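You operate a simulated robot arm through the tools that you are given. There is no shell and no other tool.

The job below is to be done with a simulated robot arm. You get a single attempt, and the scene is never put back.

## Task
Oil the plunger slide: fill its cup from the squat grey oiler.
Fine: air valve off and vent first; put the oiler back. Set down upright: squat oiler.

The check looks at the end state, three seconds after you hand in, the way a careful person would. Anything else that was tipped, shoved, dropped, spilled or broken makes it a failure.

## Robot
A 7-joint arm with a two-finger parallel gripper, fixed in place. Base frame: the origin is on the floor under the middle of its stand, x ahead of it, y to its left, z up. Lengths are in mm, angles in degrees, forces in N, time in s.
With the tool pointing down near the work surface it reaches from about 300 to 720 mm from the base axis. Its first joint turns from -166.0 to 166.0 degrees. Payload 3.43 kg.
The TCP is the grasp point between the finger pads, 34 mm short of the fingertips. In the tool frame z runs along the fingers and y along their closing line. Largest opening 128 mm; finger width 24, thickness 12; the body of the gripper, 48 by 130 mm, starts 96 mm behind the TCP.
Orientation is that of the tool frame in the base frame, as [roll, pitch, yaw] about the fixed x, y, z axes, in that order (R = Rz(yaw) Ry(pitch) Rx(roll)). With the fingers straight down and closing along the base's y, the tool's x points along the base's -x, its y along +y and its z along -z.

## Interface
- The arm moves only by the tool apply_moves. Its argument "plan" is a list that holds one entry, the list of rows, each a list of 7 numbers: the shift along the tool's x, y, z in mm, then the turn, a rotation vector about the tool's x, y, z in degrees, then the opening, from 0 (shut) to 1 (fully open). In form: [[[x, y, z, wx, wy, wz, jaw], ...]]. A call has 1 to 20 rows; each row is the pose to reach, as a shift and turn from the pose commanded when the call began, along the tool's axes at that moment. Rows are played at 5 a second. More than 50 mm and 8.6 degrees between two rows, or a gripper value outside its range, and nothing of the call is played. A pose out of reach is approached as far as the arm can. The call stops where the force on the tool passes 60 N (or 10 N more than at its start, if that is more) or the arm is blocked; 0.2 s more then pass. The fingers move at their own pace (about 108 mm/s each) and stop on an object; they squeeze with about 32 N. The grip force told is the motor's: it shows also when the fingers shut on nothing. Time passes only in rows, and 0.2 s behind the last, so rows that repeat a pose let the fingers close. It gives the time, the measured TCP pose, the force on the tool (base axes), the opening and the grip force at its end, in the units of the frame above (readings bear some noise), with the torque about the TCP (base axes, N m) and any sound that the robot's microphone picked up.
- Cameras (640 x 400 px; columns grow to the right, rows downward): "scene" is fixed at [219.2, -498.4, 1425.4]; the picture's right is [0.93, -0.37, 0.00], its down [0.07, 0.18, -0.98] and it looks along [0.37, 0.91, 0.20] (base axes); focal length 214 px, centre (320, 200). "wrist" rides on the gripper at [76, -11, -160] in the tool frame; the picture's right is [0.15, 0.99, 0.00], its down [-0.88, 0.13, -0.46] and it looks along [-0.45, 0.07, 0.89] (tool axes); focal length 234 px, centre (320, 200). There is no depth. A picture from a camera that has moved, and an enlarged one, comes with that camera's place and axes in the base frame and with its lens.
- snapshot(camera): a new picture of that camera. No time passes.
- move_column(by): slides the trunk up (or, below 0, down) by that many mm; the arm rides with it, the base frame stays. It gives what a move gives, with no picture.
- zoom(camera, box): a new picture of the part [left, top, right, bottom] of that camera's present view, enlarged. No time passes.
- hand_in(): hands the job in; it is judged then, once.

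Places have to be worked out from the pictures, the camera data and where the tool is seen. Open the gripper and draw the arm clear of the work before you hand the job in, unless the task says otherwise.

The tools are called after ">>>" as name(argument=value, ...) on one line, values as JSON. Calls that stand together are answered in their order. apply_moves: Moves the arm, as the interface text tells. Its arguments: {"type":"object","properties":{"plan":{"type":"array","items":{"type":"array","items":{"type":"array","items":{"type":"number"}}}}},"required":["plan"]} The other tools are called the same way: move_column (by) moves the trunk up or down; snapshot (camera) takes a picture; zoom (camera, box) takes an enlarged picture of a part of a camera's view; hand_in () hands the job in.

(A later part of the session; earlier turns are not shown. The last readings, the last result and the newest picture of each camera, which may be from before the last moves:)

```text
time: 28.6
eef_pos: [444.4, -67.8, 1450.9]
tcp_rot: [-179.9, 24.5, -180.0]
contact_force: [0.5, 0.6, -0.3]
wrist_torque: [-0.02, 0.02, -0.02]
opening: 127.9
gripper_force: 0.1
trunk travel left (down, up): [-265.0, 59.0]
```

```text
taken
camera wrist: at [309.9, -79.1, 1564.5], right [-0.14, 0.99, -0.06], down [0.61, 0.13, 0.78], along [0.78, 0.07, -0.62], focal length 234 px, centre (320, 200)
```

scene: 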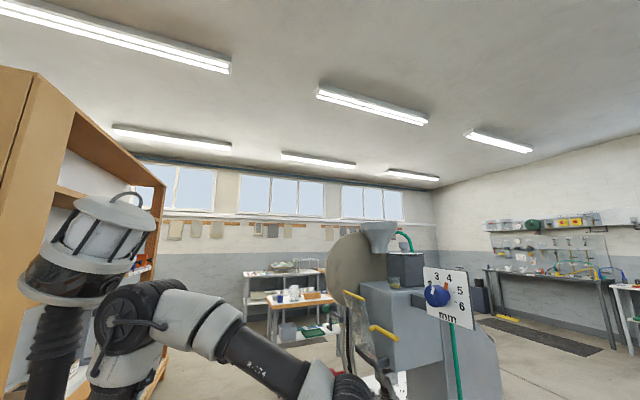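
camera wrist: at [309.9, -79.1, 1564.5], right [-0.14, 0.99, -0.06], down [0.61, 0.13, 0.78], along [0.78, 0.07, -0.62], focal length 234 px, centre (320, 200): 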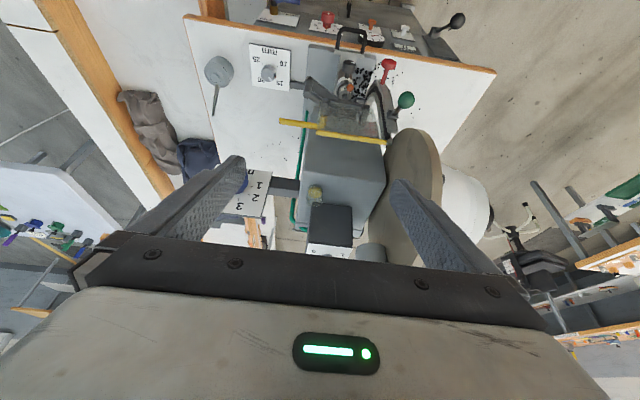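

>>> zoom(camera="wrist", box=[260, 140, 400, 260])

>>> zoom(camera="scene", box=[330, 255, 400, 300])

>>> zoom(camera="wrist", box=[270, 20, 430, 150])

```text
3.33 times, centred on (330, 200) of wrist
camera zoom: at [309.9, -79.1, 1564.5], right [-0.14, 0.99, -0.06], down [0.61, 0.13, 0.78], along [0.78, 0.07, -0.62], focal length 781 px, centre (287, 200)
```

zoom: 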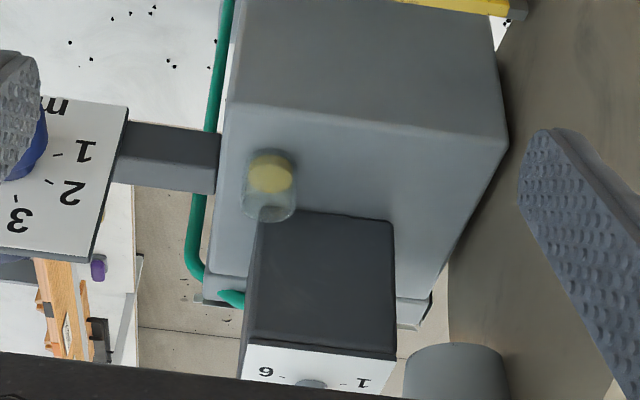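

```text
8.89 times, centred on (365, 278) of scene
camera zoom: at [219.2, -498.4, 1425.4], right [0.93, -0.37, 0.0], down [0.07, 0.18, -0.98], along [0.37, 0.91, 0.2], focal length 1906 px, centre (-80, -489)
```

zoom: 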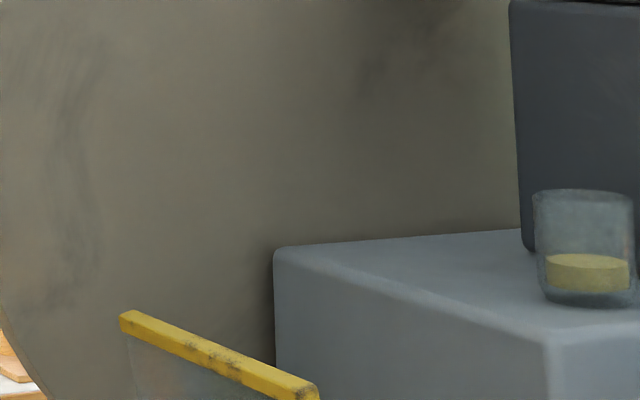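

```text
3.08 times, centred on (350, 85) of wrist
camera zoom: at [309.9, -79.1, 1564.5], right [-0.14, 0.99, -0.06], down [0.61, 0.13, 0.78], along [0.78, 0.07, -0.62], focal length 720 px, centre (228, 554)
```

zoom: 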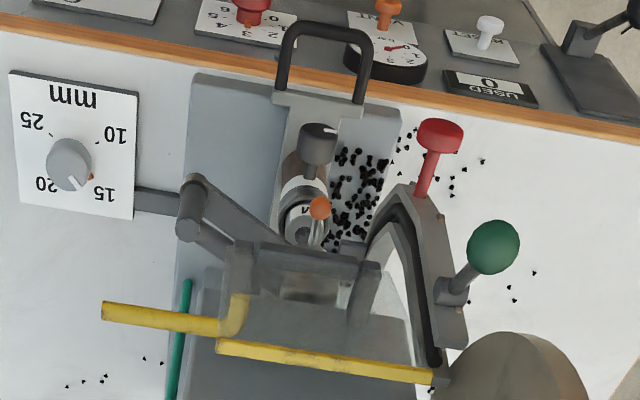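

The glass cup's rim centre triangulates to (588, -62, 1345), about 27 mm wide, base z≈1319, roughly a third full. Now I go back to the right side above the oiler and lower the trunk.

>>> apply_moves(plan=[[[3.6, -48, -1.7, 0, 0, 0, 1], [7.3, -97, -3.3, 0, 0, 0, 1], [10.9, -145, -5, 0, 0, 0, 1], [14.5, -194, -6.7, 0, 0, 0, 1], [18.2, -242, -8.3, 0, 0, 0, 1], [21.8, -291, -10, 0, 0, 0, 0.7], [21.8, -291, -10, 0, 0, 0, 0.7]]])

>>> move_column(by=-230)

>>> snapshot(camera="wrist")

```text
time: 30.2
eef_pos: [421.7, -362.5, 1454.3]
tcp_rot: [-180.0, 24.6, -179.8]
contact_force: [-0.8, -0.9, 0.6]
wrist_torque: [0.01, 0.0, -0.06]
opening: 89.7
gripper_force: 0.1
trunk travel left (down, up): [-265.0, 59.0]
```

```text
time: 32.6
eef_pos: [421.2, -361.7, 1223.4]
tcp_rot: [-180.0, 24.4, -179.8]
contact_force: [-0.7, -0.4, 0.1]
wrist_torque: [0.02, -0.03, -0.01]
opening: 89.6
gripper_force: 0.1
trunk travel left (down, up): [-35.0, 289.0]
```

```text
taken
camera wrist: at [287.1, -373.4, 1338.3], right [-0.14, 0.99, -0.06], down [0.61, 0.13, 0.78], along [0.78, 0.07, -0.62], focal length 234 px, centre (320, 200)
```

wrist: 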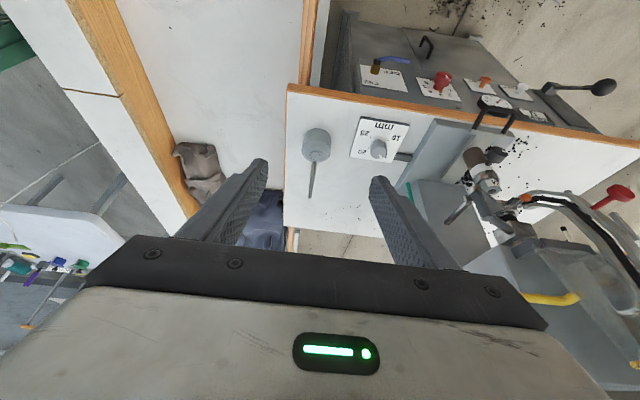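

I tilt to 45° and come closer to the oiler to measure it carefully before the grasp.

>>> apply_moves(plan=[[[-0.9, 0.5, 36, 0, -4.1, 0, 0.7], [-1.8, 1, 72, 0, -8.2, 0, 0.7], [-2.6, 1.6, 109, 0, -12.4, 0, 0.7], [-3.5, 2.2, 145, 0, -16.5, 0, 0.7], [-4.4, 2.7, 181, 0, -20.6, 0, 0.7], [-4.4, 2.7, 181, 0, -20.6, 0, 0.7]]])

>>> snapshot(camera="wrist")

>>> zoom(camera="wrist", box=[220, 80, 420, 240])

```text
time: 34.0
eef_pos: [499.7, -358.8, 1060.8]
tcp_rot: [-179.9, 45.1, -179.7]
contact_force: [0.6, 0.2, 0.3]
wrist_torque: [-0.02, 0.03, -0.03]
opening: 89.4
gripper_force: 0.0
trunk travel left (down, up): [-35.0, 289.0]
```

```text
taken
camera wrist: at [334.8, -371.2, 1120.3], right [-0.11, 0.99, -0.1], down [0.3, 0.13, 0.95], along [0.95, 0.07, -0.31], focal length 234 px, centre (320, 200)
```

wrist: 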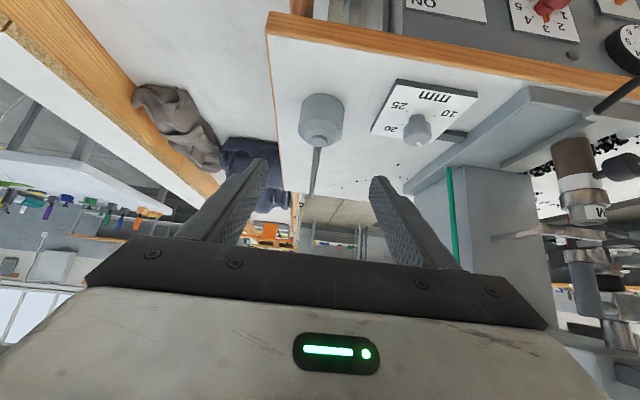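

```text
2.50 times, centred on (320, 160) of wrist
camera zoom: at [334.8, -371.2, 1120.3], right [-0.11, 0.99, -0.1], down [0.3, 0.13, 0.95], along [0.95, 0.07, -0.31], focal length 585 px, centre (320, 300)
```

zoom: 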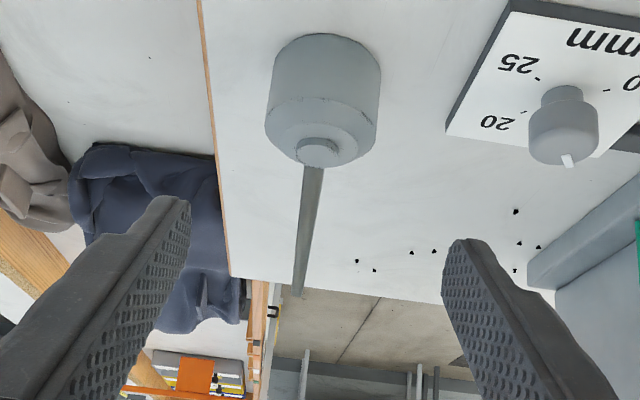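

The oiler's axis is at (641, -359), radius ≈34, bottom z≈872, spout tip (706, -357, 997). I advance along the tool axis to a standoff of 60 mm and check alignment between the fingers.

>>> apply_moves(plan=[[[8, -0.5, 25, 0, 0, 0, 0.7], [16.9, -0.5, 60, 0, 0, 0, 0.7], [16.9, -0.5, 100, 0, 0, 0, 0.7], [16.9, -0.5, 136.6, 0, 0, 0, 0.7], [16.9, -0.5, 136.6, 0, 0, 0, 0.7]]])

>>> snapshot(camera="wrist")

>>> zoom(camera="wrist", box=[220, 80, 420, 240])

```text
time: 35.2
eef_pos: [584.3, -358.7, 952.4]
tcp_rot: [-179.9, 45.1, -179.8]
contact_force: [-0.1, 0.0, -0.2]
wrist_torque: [-0.02, 0.02, -0.02]
opening: 89.6
gripper_force: 0.1
trunk travel left (down, up): [-35.0, 289.0]
```

```text
taken
camera wrist: at [419.5, -370.6, 1011.2], right [-0.11, 0.99, -0.1], down [0.3, 0.13, 0.95], along [0.95, 0.07, -0.31], focal length 234 px, centre (320, 200)
```

wrist: 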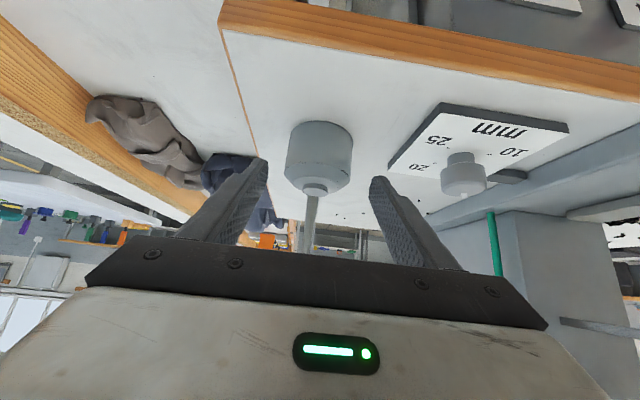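

```text
2.50 times, centred on (320, 160) of wrist
camera zoom: at [419.5, -370.6, 1011.2], right [-0.11, 0.99, -0.1], down [0.3, 0.13, 0.95], along [0.95, 0.07, -0.31], focal length 585 px, centre (320, 300)
```

zoom: 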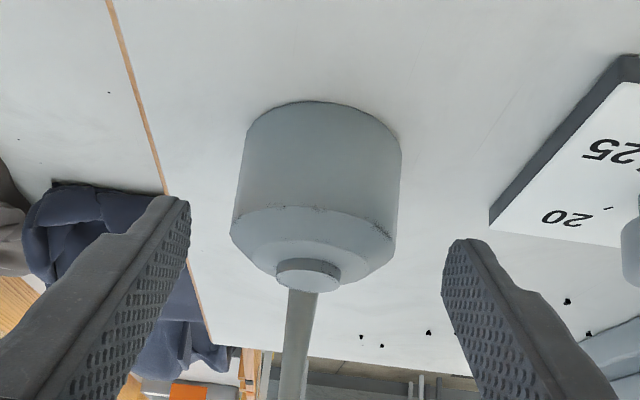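

Alignment is good: body centred between the pads (axis y≈-360), table at z≈872. I advance the last 60 mm with the fingertips staying about 5 mm above the bench.

>>> apply_moves(plan=[[[0, -1.3, 25, 0, 0, 0, 0.7], [0, -1.5, 45, 0, 0, 0, 0.7], [0, -1.5, 60, 0, 0, 0, 0.7], [0, -1.5, 60, 0, 0, 0, 0.7]]])

>>> zoom(camera="wrist", box=[220, 80, 420, 240])

```text
time: 36.2
eef_pos: [627.7, -361.2, 909.5]
tcp_rot: [-179.9, 45.1, -179.8]
contact_force: [0.9, -0.2, 0.2]
wrist_torque: [-0.04, -0.01, 0.0]
opening: 89.5
gripper_force: 0.0
trunk travel left (down, up): [-35.0, 289.0]
```

```text
2.50 times, centred on (320, 160) of wrist
camera zoom: at [461.9, -372.4, 969.6], right [-0.11, 0.99, -0.1], down [0.3, 0.13, 0.95], along [0.95, 0.07, -0.31], focal length 585 px, centre (320, 300)
```

zoom: 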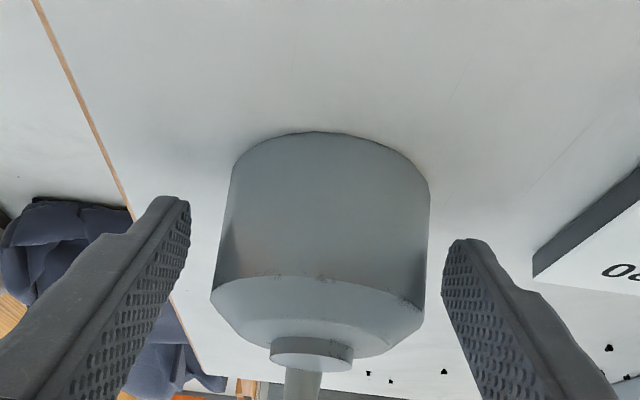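

The pads straddle the body evenly. I close on it and let the grip settle.

>>> apply_moves(plan=[[[0, 0, 0, 0, 0, 0, 0.6], [0, 0, 0, 0, 0, 0, 0], [0, 0, 0, 0, 0, 0, 0], [0, 0, 0, 0, 0, 0, 0], [0, 0, 0, 0, 0, 0, 0]]])

>>> zoom(camera="wrist", box=[220, 80, 420, 240])

```text
time: 37.4
eef_pos: [628.9, -361.4, 909.7]
tcp_rot: [-180.0, 45.1, -179.8]
contact_force: [-0.5, 0.1, 1.0]
wrist_torque: [0.03, -0.05, 0.04]
opening: 67.2
gripper_force: 32.2
trunk travel left (down, up): [-35.0, 289.0]
```

```text
2.50 times, centred on (320, 160) of wrist
camera zoom: at [461.8, -372.1, 969.6], right [-0.11, 0.99, -0.1], down [0.3, 0.13, 0.95], along [0.95, 0.07, -0.31], focal length 585 px, centre (320, 300)
```

zoom: 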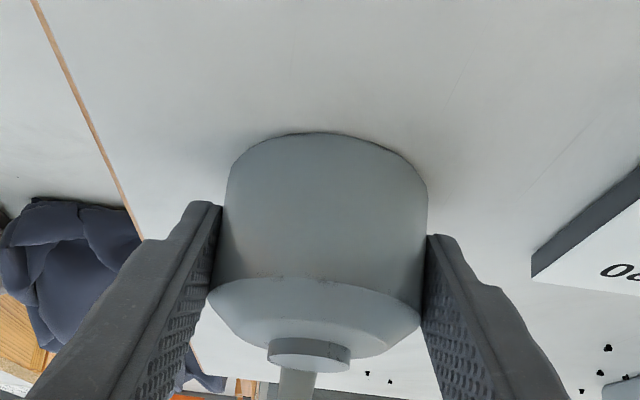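

Gripped at 67 mm opening with 32 N. I lift straight up a little first and check it comes with the fingers.

>>> apply_moves(plan=[[[-3.5, 0, -3.5, 0, 0, 0, 0], [-10.6, 0, -10.6, 0, 0, 0, 0], [-21.2, 0, -21.2, 0, 0, 0, 0], [-42.5, 0, -42.4, 0, 0, 0, 0], [-63.7, 0, -63.5, 0, 0, 0, 0], [-63.7, 0, -63.5, 0, 0, 0, 0]]])

>>> snapshot(camera="wrist")

>>> zoom(camera="wrist", box=[220, 80, 420, 240])

```text
time: 38.8
eef_pos: [628.6, -360.1, 1001.1]
tcp_rot: [-179.9, 45.1, -179.8]
contact_force: [0.1, -0.2, -1.9]
wrist_torque: [0.01, -0.01, -0.01]
opening: 67.3
gripper_force: 32.5
trunk travel left (down, up): [-35.0, 289.0]
```

```text
taken
camera wrist: at [461.9, -371.9, 1060.5], right [-0.11, 0.99, -0.1], down [0.3, 0.13, 0.95], along [0.95, 0.07, -0.31], focal length 234 px, centre (320, 200)
```

wrist: 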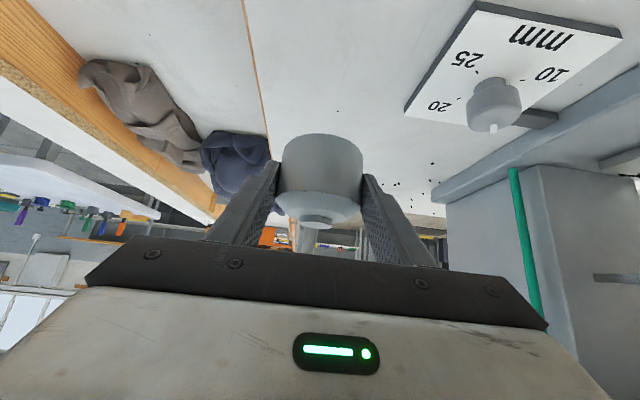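

```text
2.50 times, centred on (320, 160) of wrist
camera zoom: at [461.9, -371.9, 1060.5], right [-0.11, 0.99, -0.1], down [0.3, 0.13, 0.95], along [0.95, 0.07, -0.31], focal length 585 px, centre (320, 300)
```

zoom: 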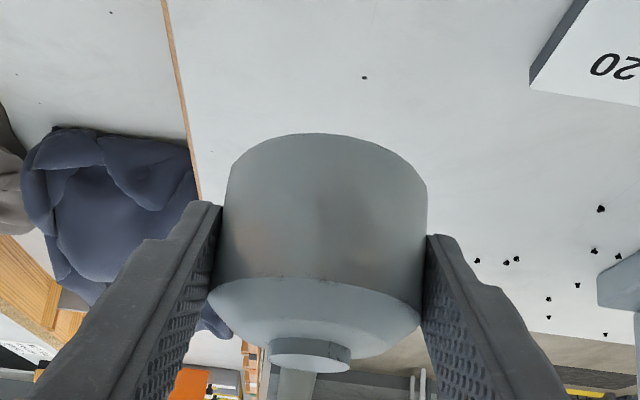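

Lifted cleanly (about 2 N), still upright. Thinking the pour through, tipping the spout forward means *reducing* the tool tilt, so a flatter grasp (~75°) will leave the arm in a better pose over the cup; I set the oiler back on its spot and regrasp.

>>> apply_moves(plan=[[[21.2, 0, 21.2, 0, 0, 0, 0], [42.5, 0, 42.4, 0, 0, 0, 0], [53.1, 0, 53, 0, 0, 0, 0], [59.4, 0, 59.2, 0, 0, 0, 0], [62.3, 0, 62.1, 0, 0, 0, 0], [63.7, 0, 63.5, 0, 0, 0, 0], [63.7, 0, 63.5, 0, 0, 0, 0]]])

>>> zoom(camera="wrist", box=[220, 80, 420, 240])

```text
time: 40.4
eef_pos: [627.1, -361.5, 910.3]
tcp_rot: [-180.0, 45.1, -179.9]
contact_force: [-0.7, -0.2, -0.8]
wrist_torque: [-0.04, 0.01, 0.04]
opening: 66.9
gripper_force: 32.1
trunk travel left (down, up): [-35.0, 289.0]
```

```text
2.50 times, centred on (320, 160) of wrist
camera zoom: at [462.0, -372.9, 969.9], right [-0.11, 0.99, -0.1], down [0.3, 0.13, 0.95], along [0.95, 0.07, -0.31], focal length 585 px, centre (320, 300)
```

zoom: 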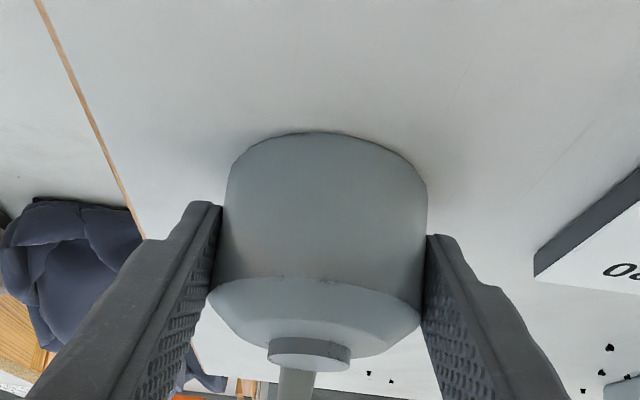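

It's practically on the bench (a bit of weight still on the fingers). I lower one more millimetre and open.

>>> apply_moves(plan=[[[0.4, 0, 0.4, 0, 0, 0, 0], [0.7, 0, 0.7, 0, 0, 0, 0], [0.7, 0, 0.7, 0, 0, 0, 0]]])

>>> apply_moves(plan=[[[0.7, 0, 0.7, 0, 0, 0, 0.56], [0.7, 0, 0.7, 0, 0, 0, 0.62], [0.7, 0, 0.7, 0, 0, 0, 0.7], [0.7, 0, 0.7, 0, 0, 0, 0.7]]])

>>> zoom(camera="wrist", box=[220, 80, 420, 240])

```text
time: 41.2
eef_pos: [629.0, -361.5, 910.5]
tcp_rot: [-179.9, 45.3, -179.8]
contact_force: [-0.5, 0.1, 2.9]
wrist_torque: [0.0, -0.13, 0.01]
opening: 66.9
gripper_force: 32.3
trunk travel left (down, up): [-35.0, 289.0]
```

```text
time: 42.2
eef_pos: [628.0, -361.1, 909.0]
tcp_rot: [180.0, 45.1, -179.8]
contact_force: [-0.3, 0.1, 0.2]
wrist_torque: [0.01, 0.02, 0.03]
opening: 89.8
gripper_force: 0.0
trunk travel left (down, up): [-35.0, 289.0]
```

```text
2.50 times, centred on (320, 160) of wrist
camera zoom: at [461.6, -372.7, 968.3], right [-0.11, 0.99, -0.1], down [0.3, 0.13, 0.95], along [0.95, 0.07, -0.31], focal length 585 px, centre (320, 300)
```

zoom: 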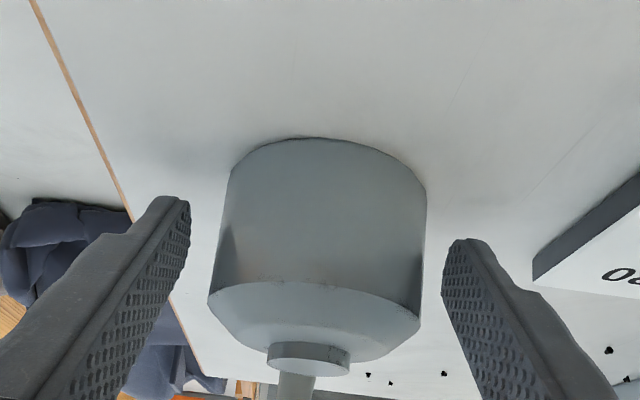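

The oiler stands upright on its spot. I back off, flatten the tool to 75°, and set up a new standoff in front of the oiler.

>>> apply_moves(plan=[[[0, 0, -40, 0, 0, 0, 0.7], [0, 0, -80, 0, 0, 0, 0.7], [0, 0, -120, 0, 0, 0, 0.7], [15, 0.2, -110, 0, -7.5, 0, 0.7], [30, 0.3, -100, 0, -15, 0, 0.7], [45, 0.5, -90, 0, -22.5, 0, 0.7], [60.5, 0.6, -80.4, 0, -29.9, 0, 0.7], [60.5, 0.6, -80.4, 0, -29.9, 0, 0.7]]])

>>> snapshot(camera="wrist")

```text
time: 44.0
eef_pos: [528.5, -362.5, 923.4]
tcp_rot: [-180.0, 75.1, -179.8]
contact_force: [0.0, -0.3, -0.8]
wrist_torque: [0.06, 0.01, 0.0]
opening: 89.6
gripper_force: 0.1
trunk travel left (down, up): [-35.0, 289.0]
```

```text
taken
camera wrist: at [355.7, -373.2, 890.9], right [-0.04, 0.99, -0.14], down [-0.21, 0.13, 0.97], along [0.98, 0.07, 0.21], focal length 234 px, centre (320, 200)
```

wrist: 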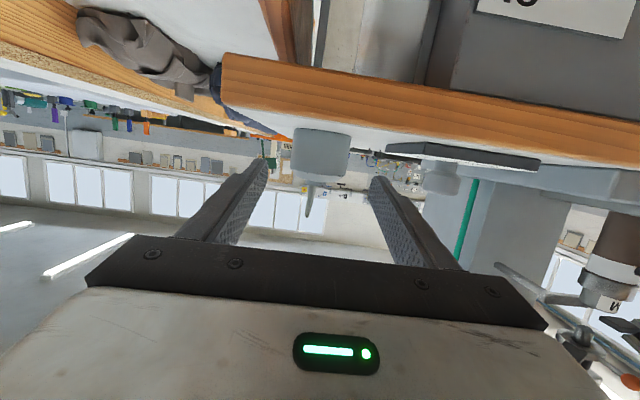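

A nice side view of the oiler with its spout. I zoom for exact geometry.

>>> zoom(camera="wrist", box=[240, 100, 420, 240])

```text
2.86 times, centred on (330, 170) of wrist
camera zoom: at [355.7, -373.2, 890.9], right [-0.04, 0.99, -0.14], down [-0.21, 0.13, 0.97], along [0.98, 0.07, 0.21], focal length 669 px, centre (291, 286)
```

zoom: 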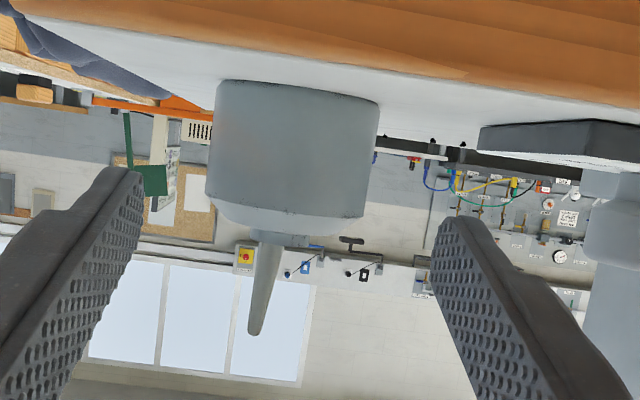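

>>> zoom(camera="wrist", box=[280, 120, 360, 220])

>>> snapshot(camera="scene")

```text
4.00 times, centred on (320, 170) of wrist
camera zoom: at [355.7, -373.2, 890.9], right [-0.04, 0.99, -0.14], down [-0.21, 0.13, 0.97], along [0.98, 0.07, 0.21], focal length 937 px, centre (320, 320)
```

zoom: 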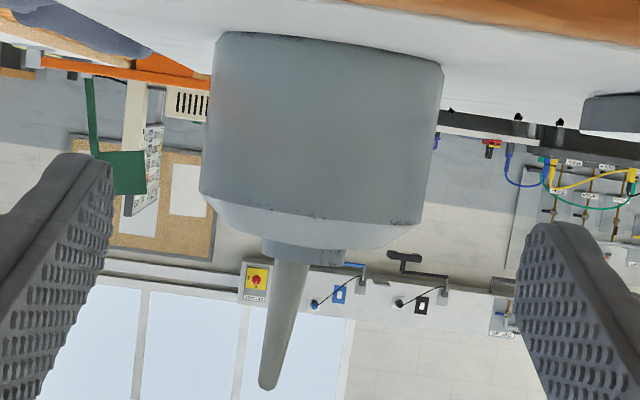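

```text
taken
```

scene: 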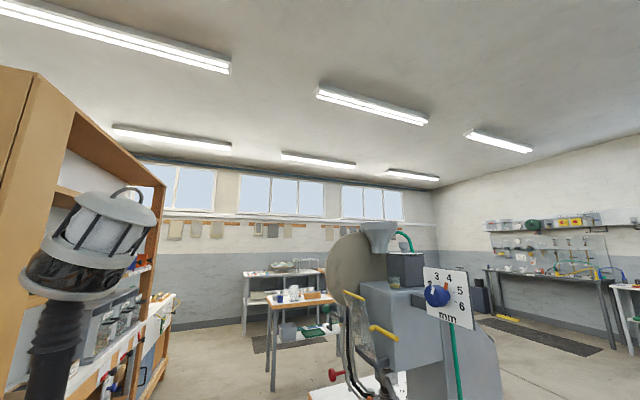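

The spout is essentially along +x (maybe 2–3° to the right). I advance along the tool axis to grasp the body at about mid-height.

>>> apply_moves(plan=[[[0.3, 1.7, 40, 0, 0, 0, 0.7], [0.5, 1.7, 75, 0, 0, 0, 0.7], [0.7, 1.7, 90, 0, 0, 0, 0.7], [0.7, 1.7, 100, 0, 0, 0, 0.7], [0.7, 1.7, 100, 0, 0, 0, 0.7]]])

>>> zoom(camera="wrist", box=[220, 80, 420, 240])

```text
time: 45.2
eef_pos: [624.5, -356.3, 896.4]
tcp_rot: [-179.9, 75.0, -179.7]
contact_force: [-0.6, -1.3, 0.0]
wrist_torque: [0.03, -0.01, 0.01]
opening: 89.5
gripper_force: 0.1
trunk travel left (down, up): [-35.0, 289.0]
```

```text
2.50 times, centred on (320, 160) of wrist
camera zoom: at [451.7, -369.2, 865.0], right [-0.04, 0.99, -0.14], down [-0.21, 0.13, 0.97], along [0.98, 0.07, 0.21], focal length 585 px, centre (320, 300)
```

zoom: 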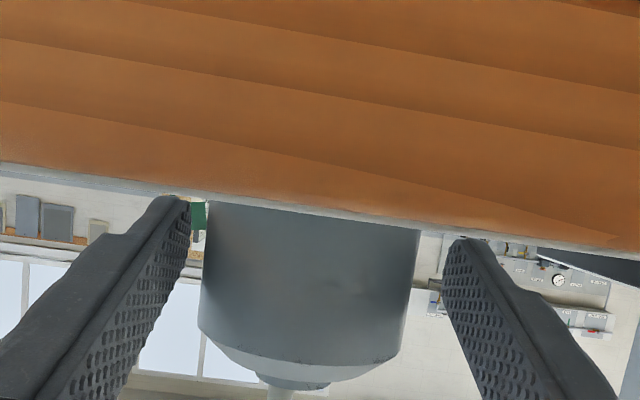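

The body sits about 2.4 mm toward the right finger's far side (my TCP is slightly too far left), so I shift -2.4 mm in y, then close gently.

>>> apply_moves(plan=[[[0, -1.2, 0, 0, 0, 0, 0.7], [0, -2.4, 0, 0, 0, 0, 0.65], [0, -2.4, 0, 0, 0, 0, 0.58], [0, -2.4, 0, 0, 0, 0, 0], [0, -2.4, 0, 0, 0, 0, 0], [0, -2.4, 0, 0, 0, 0, 0], [0, -2.4, 0, 0, 0, 0, 0]]])

>>> zoom(camera="wrist", box=[220, 80, 420, 240])

```text
time: 46.8
eef_pos: [624.9, -360.8, 897.1]
tcp_rot: [-179.9, 75.0, -179.7]
contact_force: [0.4, 0.0, 2.0]
wrist_torque: [0.04, 0.0, -0.01]
opening: 66.7
gripper_force: 31.8
trunk travel left (down, up): [-35.0, 289.0]
```

```text
2.50 times, centred on (320, 160) of wrist
camera zoom: at [451.3, -372.5, 865.3], right [-0.04, 0.99, -0.14], down [-0.21, 0.13, 0.97], along [0.98, 0.07, 0.21], focal length 585 px, centre (320, 300)
```

zoom: 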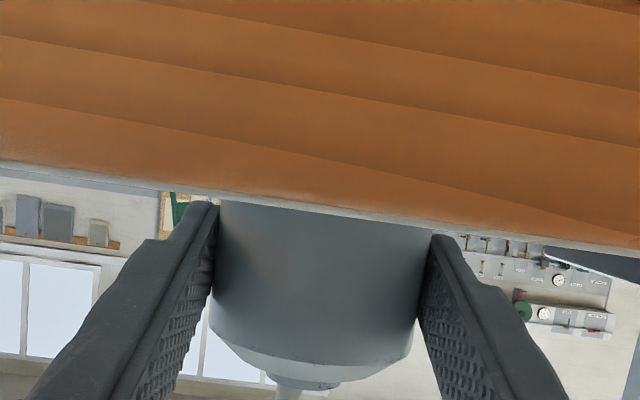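

Firm grip at 66.7 mm. I lift it straight up 120 mm, then raise the trunk.

>>> apply_moves(plan=[[[-4.8, 0, -1.3, 0, 0, 0, 0], [-14.5, 0, -3.9, 0, 0, 0, 0], [-38.6, 0, -10.4, 0, 0, 0, 0], [-77.3, 0, -20.7, 0, 0, 0, 0], [-115.9, 0, -31.1, 0, 0, 0, 0], [-115.9, 0, -31.1, 0, 0, 0, 0]]])

>>> snapshot(camera="wrist")

>>> snapshot(camera="scene")

```text
time: 48.2
eef_pos: [623.9, -361.2, 1017.9]
tcp_rot: [-179.9, 75.0, -179.8]
contact_force: [-0.6, 0.3, -1.7]
wrist_torque: [0.02, 0.0, -0.01]
opening: 66.7
gripper_force: 31.6
trunk travel left (down, up): [-35.0, 289.0]
```

```text
taken
camera wrist: at [451.4, -373.9, 986.0], right [-0.04, 0.99, -0.14], down [-0.21, 0.13, 0.97], along [0.98, 0.07, 0.2], focal length 234 px, centre (320, 200)
```

wrist: 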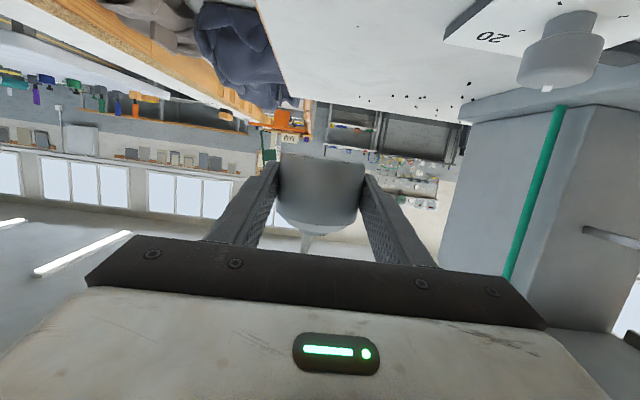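

```text
taken
```

scene: 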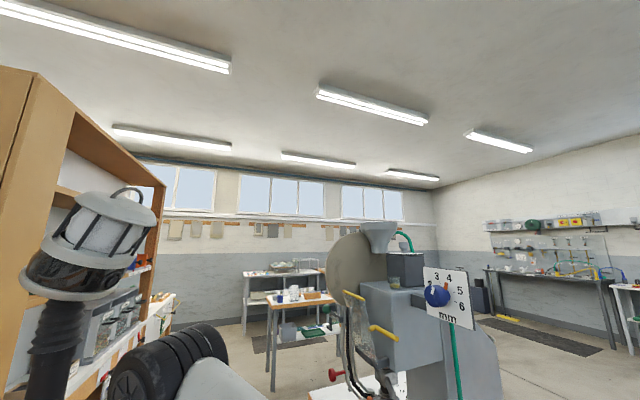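

Held steadily, weight about 1.8 N. I raise the trunk with the oiler upright on the right side, clear of the dial plate.

>>> move_column(by=275)

>>> snapshot(camera="scene")

>>> snapshot(camera="wrist")

```text
time: 51.0
eef_pos: [624.9, -361.2, 1291.3]
tcp_rot: [-180.0, 75.1, -179.8]
contact_force: [0.0, -1.1, -2.2]
wrist_torque: [-0.01, 0.03, -0.02]
opening: 66.8
gripper_force: 32.1
trunk travel left (down, up): [-310.0, 14.0]
```

```text
taken
```

scene: 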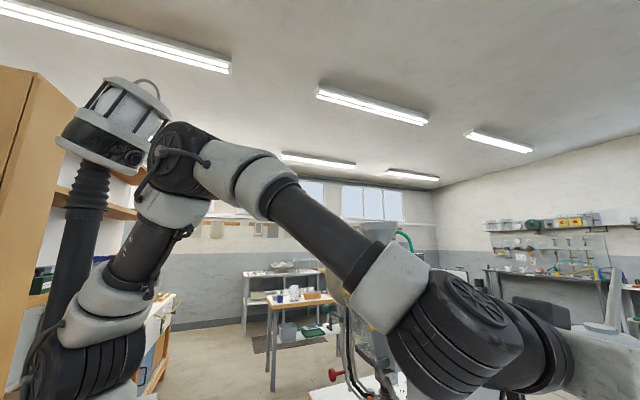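

```text
taken
camera wrist: at [451.6, -373.9, 1260.6], right [-0.04, 0.99, -0.14], down [-0.21, 0.13, 0.97], along [0.98, 0.07, 0.2], focal length 234 px, centre (320, 200)
```

wrist: 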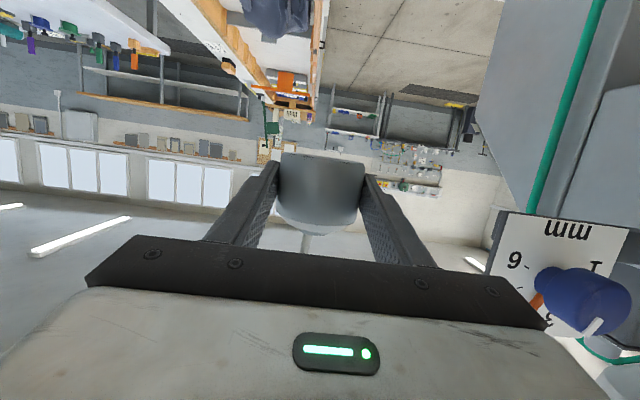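

The arm and oiler are up at z≈1291. I raise and draw back further so that the oiler passes above the dial plate (top ≈1380).

>>> apply_moves(plan=[[[-38.6, 0, -10.4, 0, 0, 0, 0], [-75, 0, -24, 0, 0, 0, 0], [-105, 0, -60, 0, 0, 0, 0], [-113, 0, -98, 0, 0, 0, 0], [-119.2, 0, -135.2, 0, 0, 0, 0], [-119.2, 0, -135.2, 0, 0, 0, 0]]])

>>> snapshot(camera="scene")

```text
time: 52.4
eef_pos: [522.0, -363.7, 1442.3]
tcp_rot: [-180.0, 75.1, -179.9]
contact_force: [-0.9, 0.1, -1.4]
wrist_torque: [-0.04, 0.02, -0.02]
opening: 66.8
gripper_force: 31.8
trunk travel left (down, up): [-310.0, 14.0]
```

```text
taken
```

scene: 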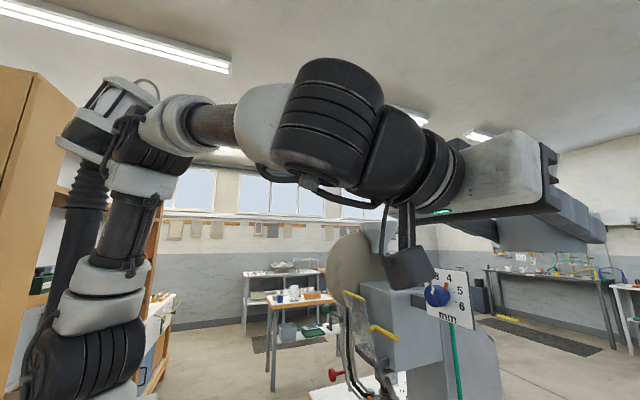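

Clear and upright at (522, -364, 1442). Now I swing left while yawing 20° toward the cup and tilting the oiler only 35° forward (the spout tip stays well above the can).

>>> apply_moves(plan=[[[1.1, 22.6, -4.3, -3.43, 6.93, -2.18, 0], [2.3, 45.2, -8.5, -6.85, 13.86, -4.36, 0], [3.4, 67.8, -12.8, -10.28, 20.78, -6.55, 0], [4.6, 90.4, -17, -13.7, 27.71, -8.73, 0], [5.7, 113, -21.3, -17.13, 34.64, -10.91, 0], [5.7, 113, -21.3, -17.13, 34.64, -10.91, 0]]])

>>> snapshot(camera="scene")

>>> snapshot(camera="wrist")

```text
time: 53.8
eef_pos: [503.4, -250.5, 1440.6]
tcp_rot: [-180.0, 39.8, -160.0]
contact_force: [0.4, 0.3, -1.9]
wrist_torque: [0.0, 0.05, 0.02]
opening: 66.5
gripper_force: 32.0
trunk travel left (down, up): [-310.0, 14.0]
```

```text
taken
```

scene: 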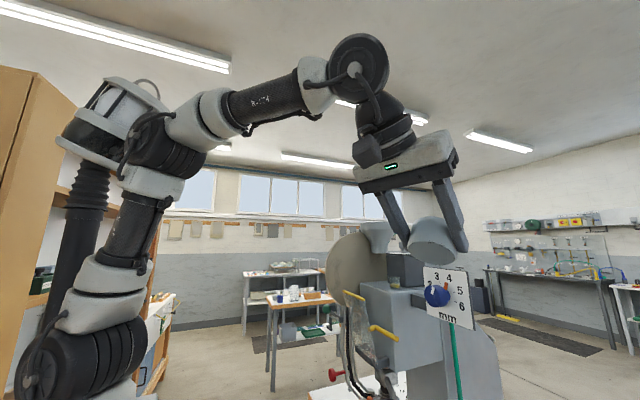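

```text
taken
camera wrist: at [357.3, -315.5, 1515.6], right [-0.45, 0.89, -0.09], down [0.32, 0.25, 0.91], along [0.84, 0.38, -0.39], focal length 234 px, centre (320, 200)
```

wrist: 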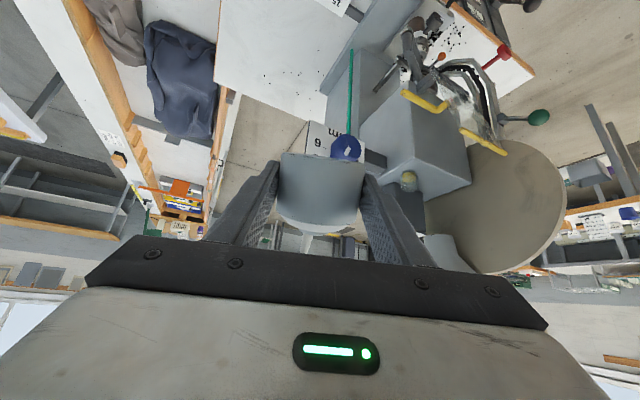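

The pose is reached comfortably: oiler tilted 35°, yaw 20°. I move on toward the cup with the tip still high (≈1433) and check from the scene camera.

>>> apply_moves(plan=[[[2.2, 38, 5, 0, 0, 0, 0], [4.5, 76, 15, 0, 0, 0, 0], [6.8, 114, 30, 0, 0, 0, 0], [9, 151.2, 44.6, 0, 0, 0, 0], [9, 151.2, 44.6, 0, 0, 0, 0]]])

>>> snapshot(camera="scene")

>>> zoom(camera="scene", box=[320, 210, 440, 300])

>>> snapshot(camera="wrist")

```text
time: 55.0
eef_pos: [470.5, -100.0, 1404.9]
tcp_rot: [-179.9, 40.1, -159.9]
contact_force: [-0.1, 0.3, -1.5]
wrist_torque: [-0.03, 0.02, -0.04]
opening: 66.6
gripper_force: 31.6
trunk travel left (down, up): [-310.0, 14.0]
```

```text
taken
```

scene: 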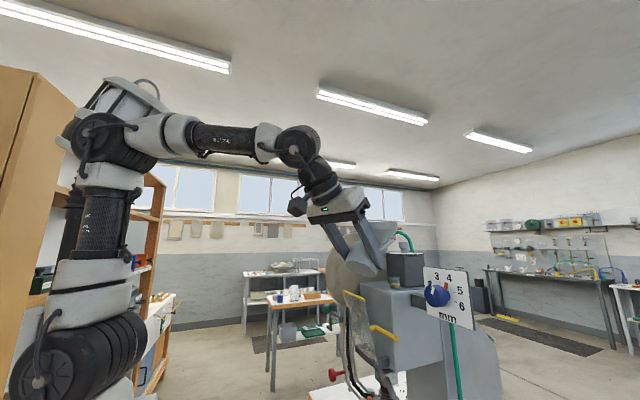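

```text
4.44 times, centred on (380, 255) of scene
camera zoom: at [219.2, -498.4, 1425.4], right [0.93, -0.37, 0.0], down [0.07, 0.18, -0.98], along [0.37, 0.91, 0.2], focal length 953 px, centre (53, -44)
```

zoom: 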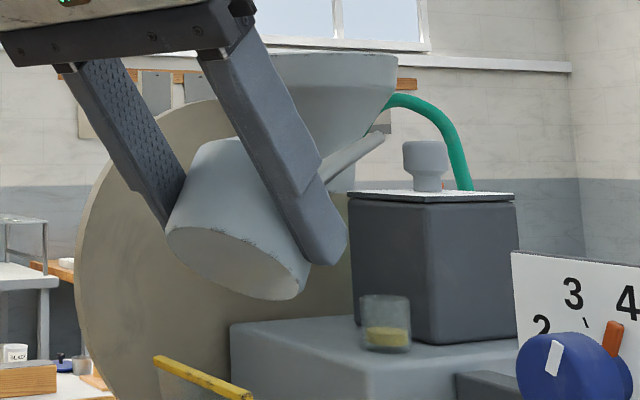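

```text
taken
camera wrist: at [325.1, -165.6, 1478.1], right [-0.45, 0.89, -0.09], down [0.31, 0.25, 0.91], along [0.84, 0.38, -0.39], focal length 234 px, centre (320, 200)
```

wrist: 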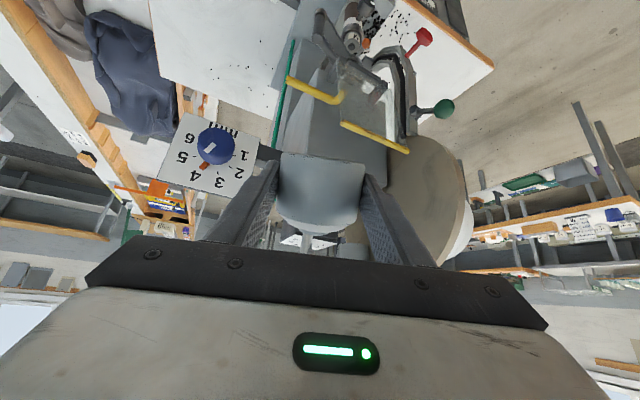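

The scene camera sees both the spout tip and the cup well. The tip sits about (595, -60, 1433) by both estimates; I lower and shift so that it hangs about 30 mm above the cup's rim, still tilted only 35°.

>>> apply_moves(plan=[[[15, 0.2, 13, 0, 0, 0, 0], [30, 0.4, 27, 0, 0, 0, 0], [43.6, 0.6, 39.7, 0, 0, 0, 0], [43.6, 0.6, 39.7, 0, 0, 0, 0], [43.6, 0.6, 39.7, 0, 0, 0, 0]]])

>>> zoom(camera="scene", box=[320, 220, 440, 310])

>>> zoom(camera="wrist", box=[220, 130, 420, 260])

```text
time: 56.2
eef_pos: [462.8, -102.3, 1344.7]
tcp_rot: [-179.9, 39.9, -159.8]
contact_force: [-0.4, -0.1, -1.8]
wrist_torque: [0.03, 0.06, 0.01]
opening: 66.6
gripper_force: 31.5
trunk travel left (down, up): [-310.0, 14.0]
```

```text
4.44 times, centred on (380, 265) of scene
camera zoom: at [219.2, -498.4, 1425.4], right [0.93, -0.37, 0.0], down [0.07, 0.18, -0.98], along [0.37, 0.91, 0.2], focal length 953 px, centre (53, -89)
```

zoom: 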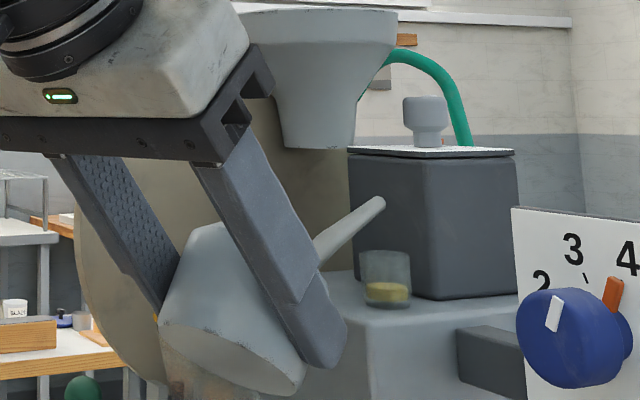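

```text
3.08 times, centred on (320, 195) of wrist
camera zoom: at [317.4, -169.5, 1418.8], right [-0.45, 0.89, -0.09], down [0.31, 0.25, 0.91], along [0.84, 0.38, -0.39], focal length 720 px, centre (320, 215)
```

zoom: 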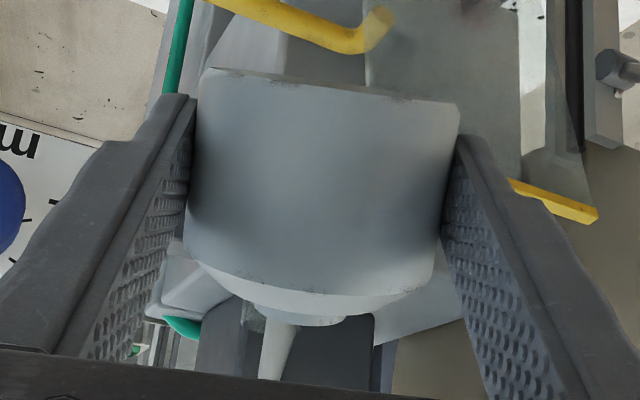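

Scene view: the spout tip is now right above the cup at ≈ (588, -61, 1371), and the wrist view confirms the spout's small lateral offset. I lower the tip to ~11 mm above the rim while tilting to 50°, pivoting about the tip, and then look.

>>> apply_moves(plan=[[[-3.8, -0.8, -9.4, 0, 7.5, 0, 0], [-9.2, -1.6, -17.3, 0, 14.9, 0, 0], [-9.2, -1.6, -17.3, 0, 14.9, 0, 0], [-9.2, -1.6, -17.3, 0, 14.9, 0, 0]]])

>>> zoom(camera="scene", box=[320, 220, 440, 310])

>>> zoom(camera="scene", box=[375, 255, 411, 291])

```text
time: 57.2
eef_pos: [459.3, -105.7, 1363.2]
tcp_rot: [-180.0, 24.9, -160.0]
contact_force: [-0.5, 0.6, -1.9]
wrist_torque: [0.0, 0.0, -0.01]
opening: 66.5
gripper_force: 32.1
trunk travel left (down, up): [-310.0, 14.0]
```

```text
4.44 times, centred on (380, 265) of scene
camera zoom: at [219.2, -498.4, 1425.4], right [0.93, -0.37, 0.0], down [0.07, 0.18, -0.98], along [0.37, 0.91, 0.2], focal length 953 px, centre (53, -89)
```

zoom: 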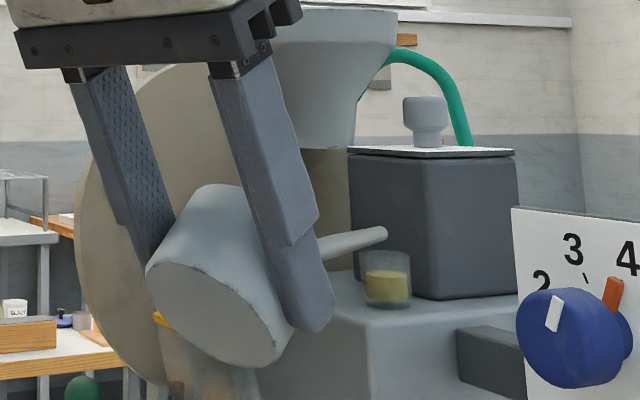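

```text
11.11 times, centred on (393, 273) of scene
camera zoom: at [219.2, -498.4, 1425.4], right [0.93, -0.37, 0.0], down [0.07, 0.18, -0.98], along [0.37, 0.91, 0.2], focal length 2383 px, centre (-491, -611)
```

zoom: 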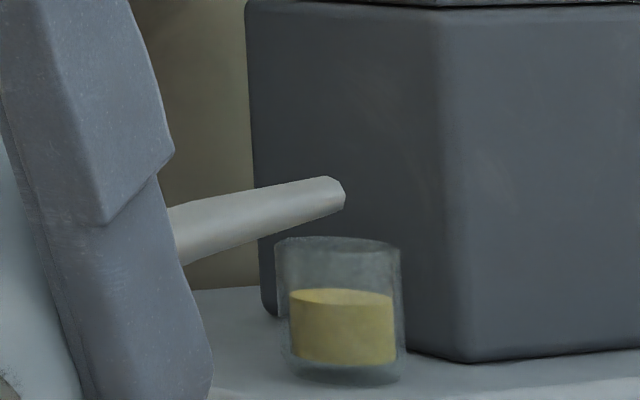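

Oil is flowing into the cup at this tilt: the level has risen from about 37% to 57%. I hold for a short moment and look again.

>>> apply_moves(plan=[[[0, 0, 0, 0, 0, 0, 0]]])

>>> zoom(camera="scene", box=[375, 255, 411, 291])

```text
time: 57.6
eef_pos: [459.5, -105.2, 1363.5]
tcp_rot: [-180.0, 25.1, -159.9]
contact_force: [-0.9, -0.5, -1.3]
wrist_torque: [0.01, 0.07, -0.02]
opening: 66.6
gripper_force: 32.0
trunk travel left (down, up): [-310.0, 14.0]
```

```text
11.11 times, centred on (393, 273) of scene
camera zoom: at [219.2, -498.4, 1425.4], right [0.93, -0.37, 0.0], down [0.07, 0.18, -0.98], along [0.37, 0.91, 0.2], focal length 2383 px, centre (-491, -611)
```

zoom: 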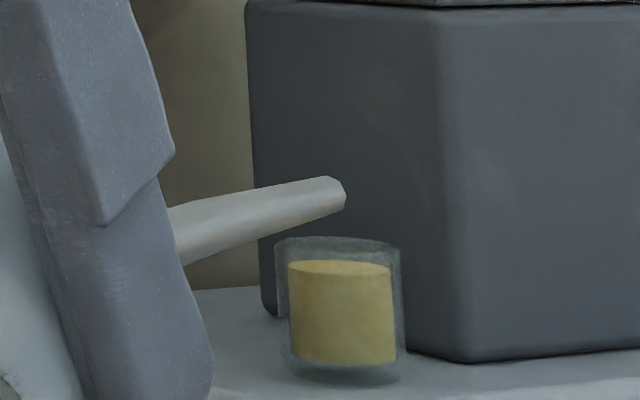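

The level is now about 80% and rising fast, so I tip the oiler back at once, keeping the spout tip over the cup.

>>> apply_moves(plan=[[[-0.4, 0, 0.2, 0, -8.5, 0, 0], [-3.3, 0, 1.5, 0, -17, 0, 0], [-8.3, 0, 3.9, 0, -25, 0, 0]]])

>>> zoom(camera="scene", box=[375, 255, 411, 291])

>>> zoom(camera="scene", box=[320, 220, 440, 310])

```text
time: 58.4
eef_pos: [469.1, -101.8, 1360.2]
tcp_rot: [179.9, 49.9, -160.0]
contact_force: [0.5, 0.6, -1.5]
wrist_torque: [0.0, 0.05, -0.02]
opening: 66.5
gripper_force: 31.9
trunk travel left (down, up): [-310.0, 14.0]
```

```text
11.11 times, centred on (393, 273) of scene
camera zoom: at [219.2, -498.4, 1425.4], right [0.93, -0.37, 0.0], down [0.07, 0.18, -0.98], along [0.37, 0.91, 0.2], focal length 2383 px, centre (-491, -611)
```

zoom: 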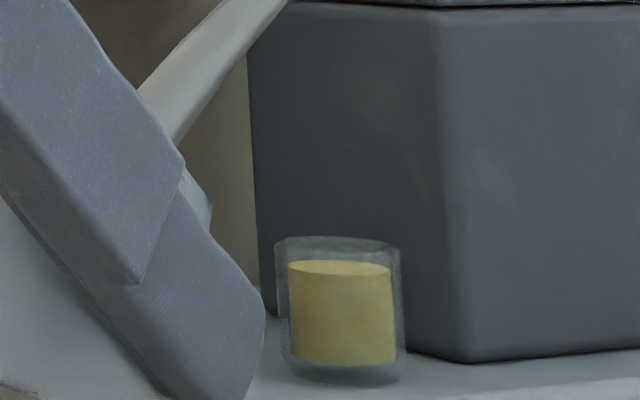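

```text
4.44 times, centred on (380, 265) of scene
camera zoom: at [219.2, -498.4, 1425.4], right [0.93, -0.37, 0.0], down [0.07, 0.18, -0.98], along [0.37, 0.91, 0.2], focal length 953 px, centre (53, -89)
```

zoom: 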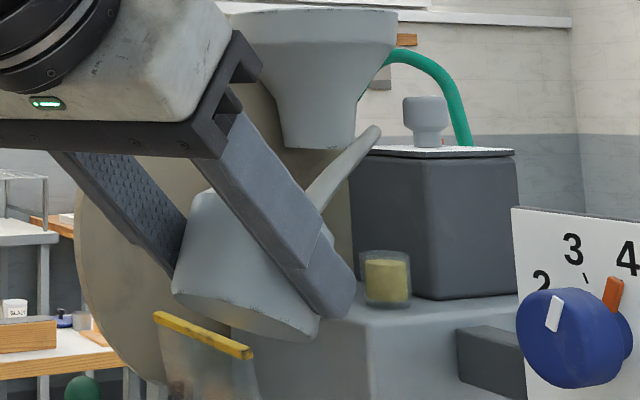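

The flow has stopped with the oil at roughly 80% of the glass. I inspect the cup and the head around it closely for the level and any spill.

>>> zoom(camera="scene", box=[382, 262, 406, 292])

>>> zoom(camera="wrist", box=[220, 180, 420, 260])

>>> snapshot(camera="wrist")

```text
13.33 times, centred on (394, 277) of scene
camera zoom: at [219.2, -498.4, 1425.4], right [0.93, -0.37, 0.0], down [0.07, 0.18, -0.98], along [0.37, 0.91, 0.2], focal length 2860 px, centre (-667, -827)
```

zoom: 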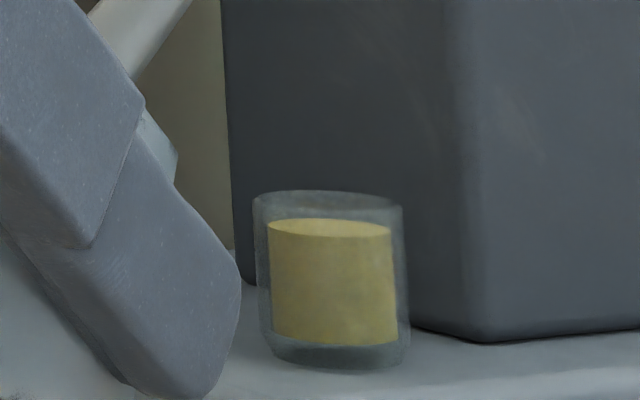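

```text
3.20 times, centred on (320, 220) of wrist
camera zoom: at [313.0, -172.1, 1405.9], right [-0.43, 0.9, -0.11], down [0.16, 0.2, 0.97], along [0.89, 0.4, -0.23], focal length 749 px, centre (320, 136)
```

zoom: 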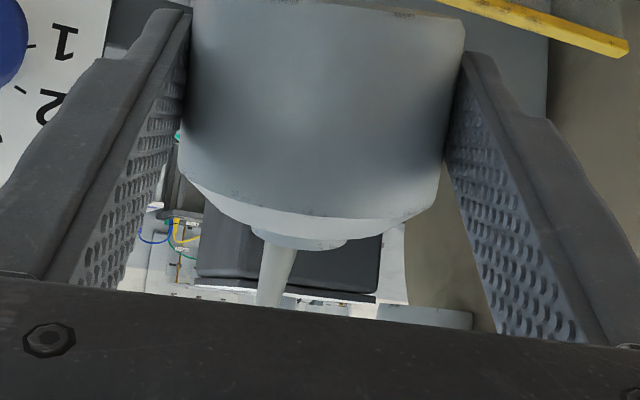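

```text
taken
camera wrist: at [313.0, -172.1, 1405.9], right [-0.43, 0.9, -0.11], down [0.16, 0.2, 0.97], along [0.89, 0.4, -0.23], focal length 234 px, centre (320, 200)
```

wrist: 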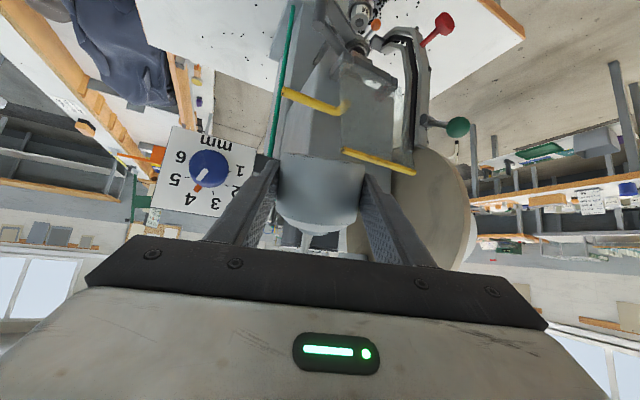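

No spill is visible and the oil stands about 5 mm below the rim (~78%). I bring the spout back just short of the flow angle over the cup, so that I can add a small top-up in a controlled dip.

>>> apply_moves(plan=[[[10.2, 0.2, 1, 0, 8.2, 0, 0], [18.3, 0.3, 3.9, 0, 16.4, 0, 0], [18.3, 0.3, 3.9, 0, 16.4, 0, 0]]])

>>> zoom(camera="scene", box=[375, 255, 411, 291])

```text
time: 59.2
eef_pos: [459.6, -104.8, 1348.1]
tcp_rot: [-179.9, 33.6, -159.9]
contact_force: [0.9, 0.1, -1.6]
wrist_torque: [-0.04, 0.03, 0.05]
opening: 66.5
gripper_force: 31.3
trunk travel left (down, up): [-310.0, 14.0]
```

```text
11.11 times, centred on (393, 273) of scene
camera zoom: at [219.2, -498.4, 1425.4], right [0.93, -0.37, 0.0], down [0.07, 0.18, -0.98], along [0.37, 0.91, 0.2], focal length 2383 px, centre (-491, -611)
```

zoom: 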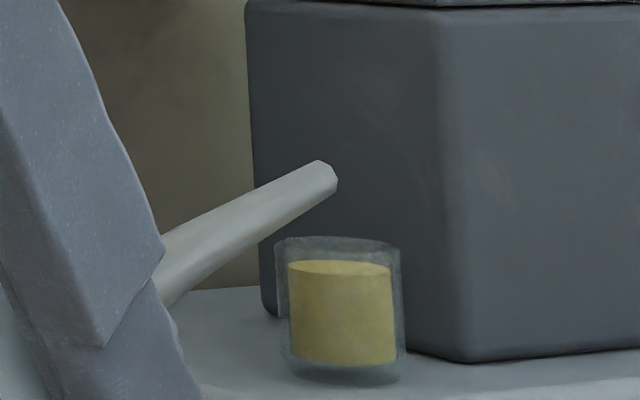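

No flow at this tilt and the level is unchanged. Now one brief dip to the flow angle and straight back.

>>> apply_moves(plan=[[[-10.7, 0, -16.8, 0, 8.5, 0, 0], [0, 0, 0, 0, 0, 0, 0], [2.6, 0, 9.7, 0, -8.5, 0, 0]]])

>>> zoom(camera="scene", box=[375, 255, 411, 291])

```text
time: 60.0
eef_pos: [462.1, -104.8, 1337.4]
tcp_rot: [-179.9, 42.4, -159.9]
contact_force: [-4.7, -3.2, 2.1]
wrist_torque: [0.0, 0.09, 0.08]
opening: 66.6
gripper_force: 32.2
trunk travel left (down, up): [-310.0, 14.0]
```

```text
11.11 times, centred on (393, 273) of scene
camera zoom: at [219.2, -498.4, 1425.4], right [0.93, -0.37, 0.0], down [0.07, 0.18, -0.98], along [0.37, 0.91, 0.2], focal length 2383 px, centre (-491, -611)
```

zoom: 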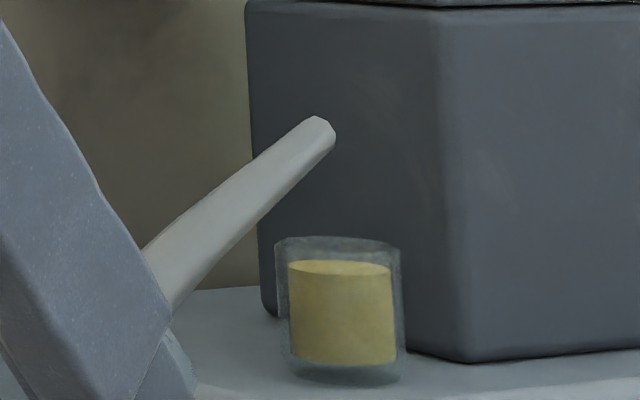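

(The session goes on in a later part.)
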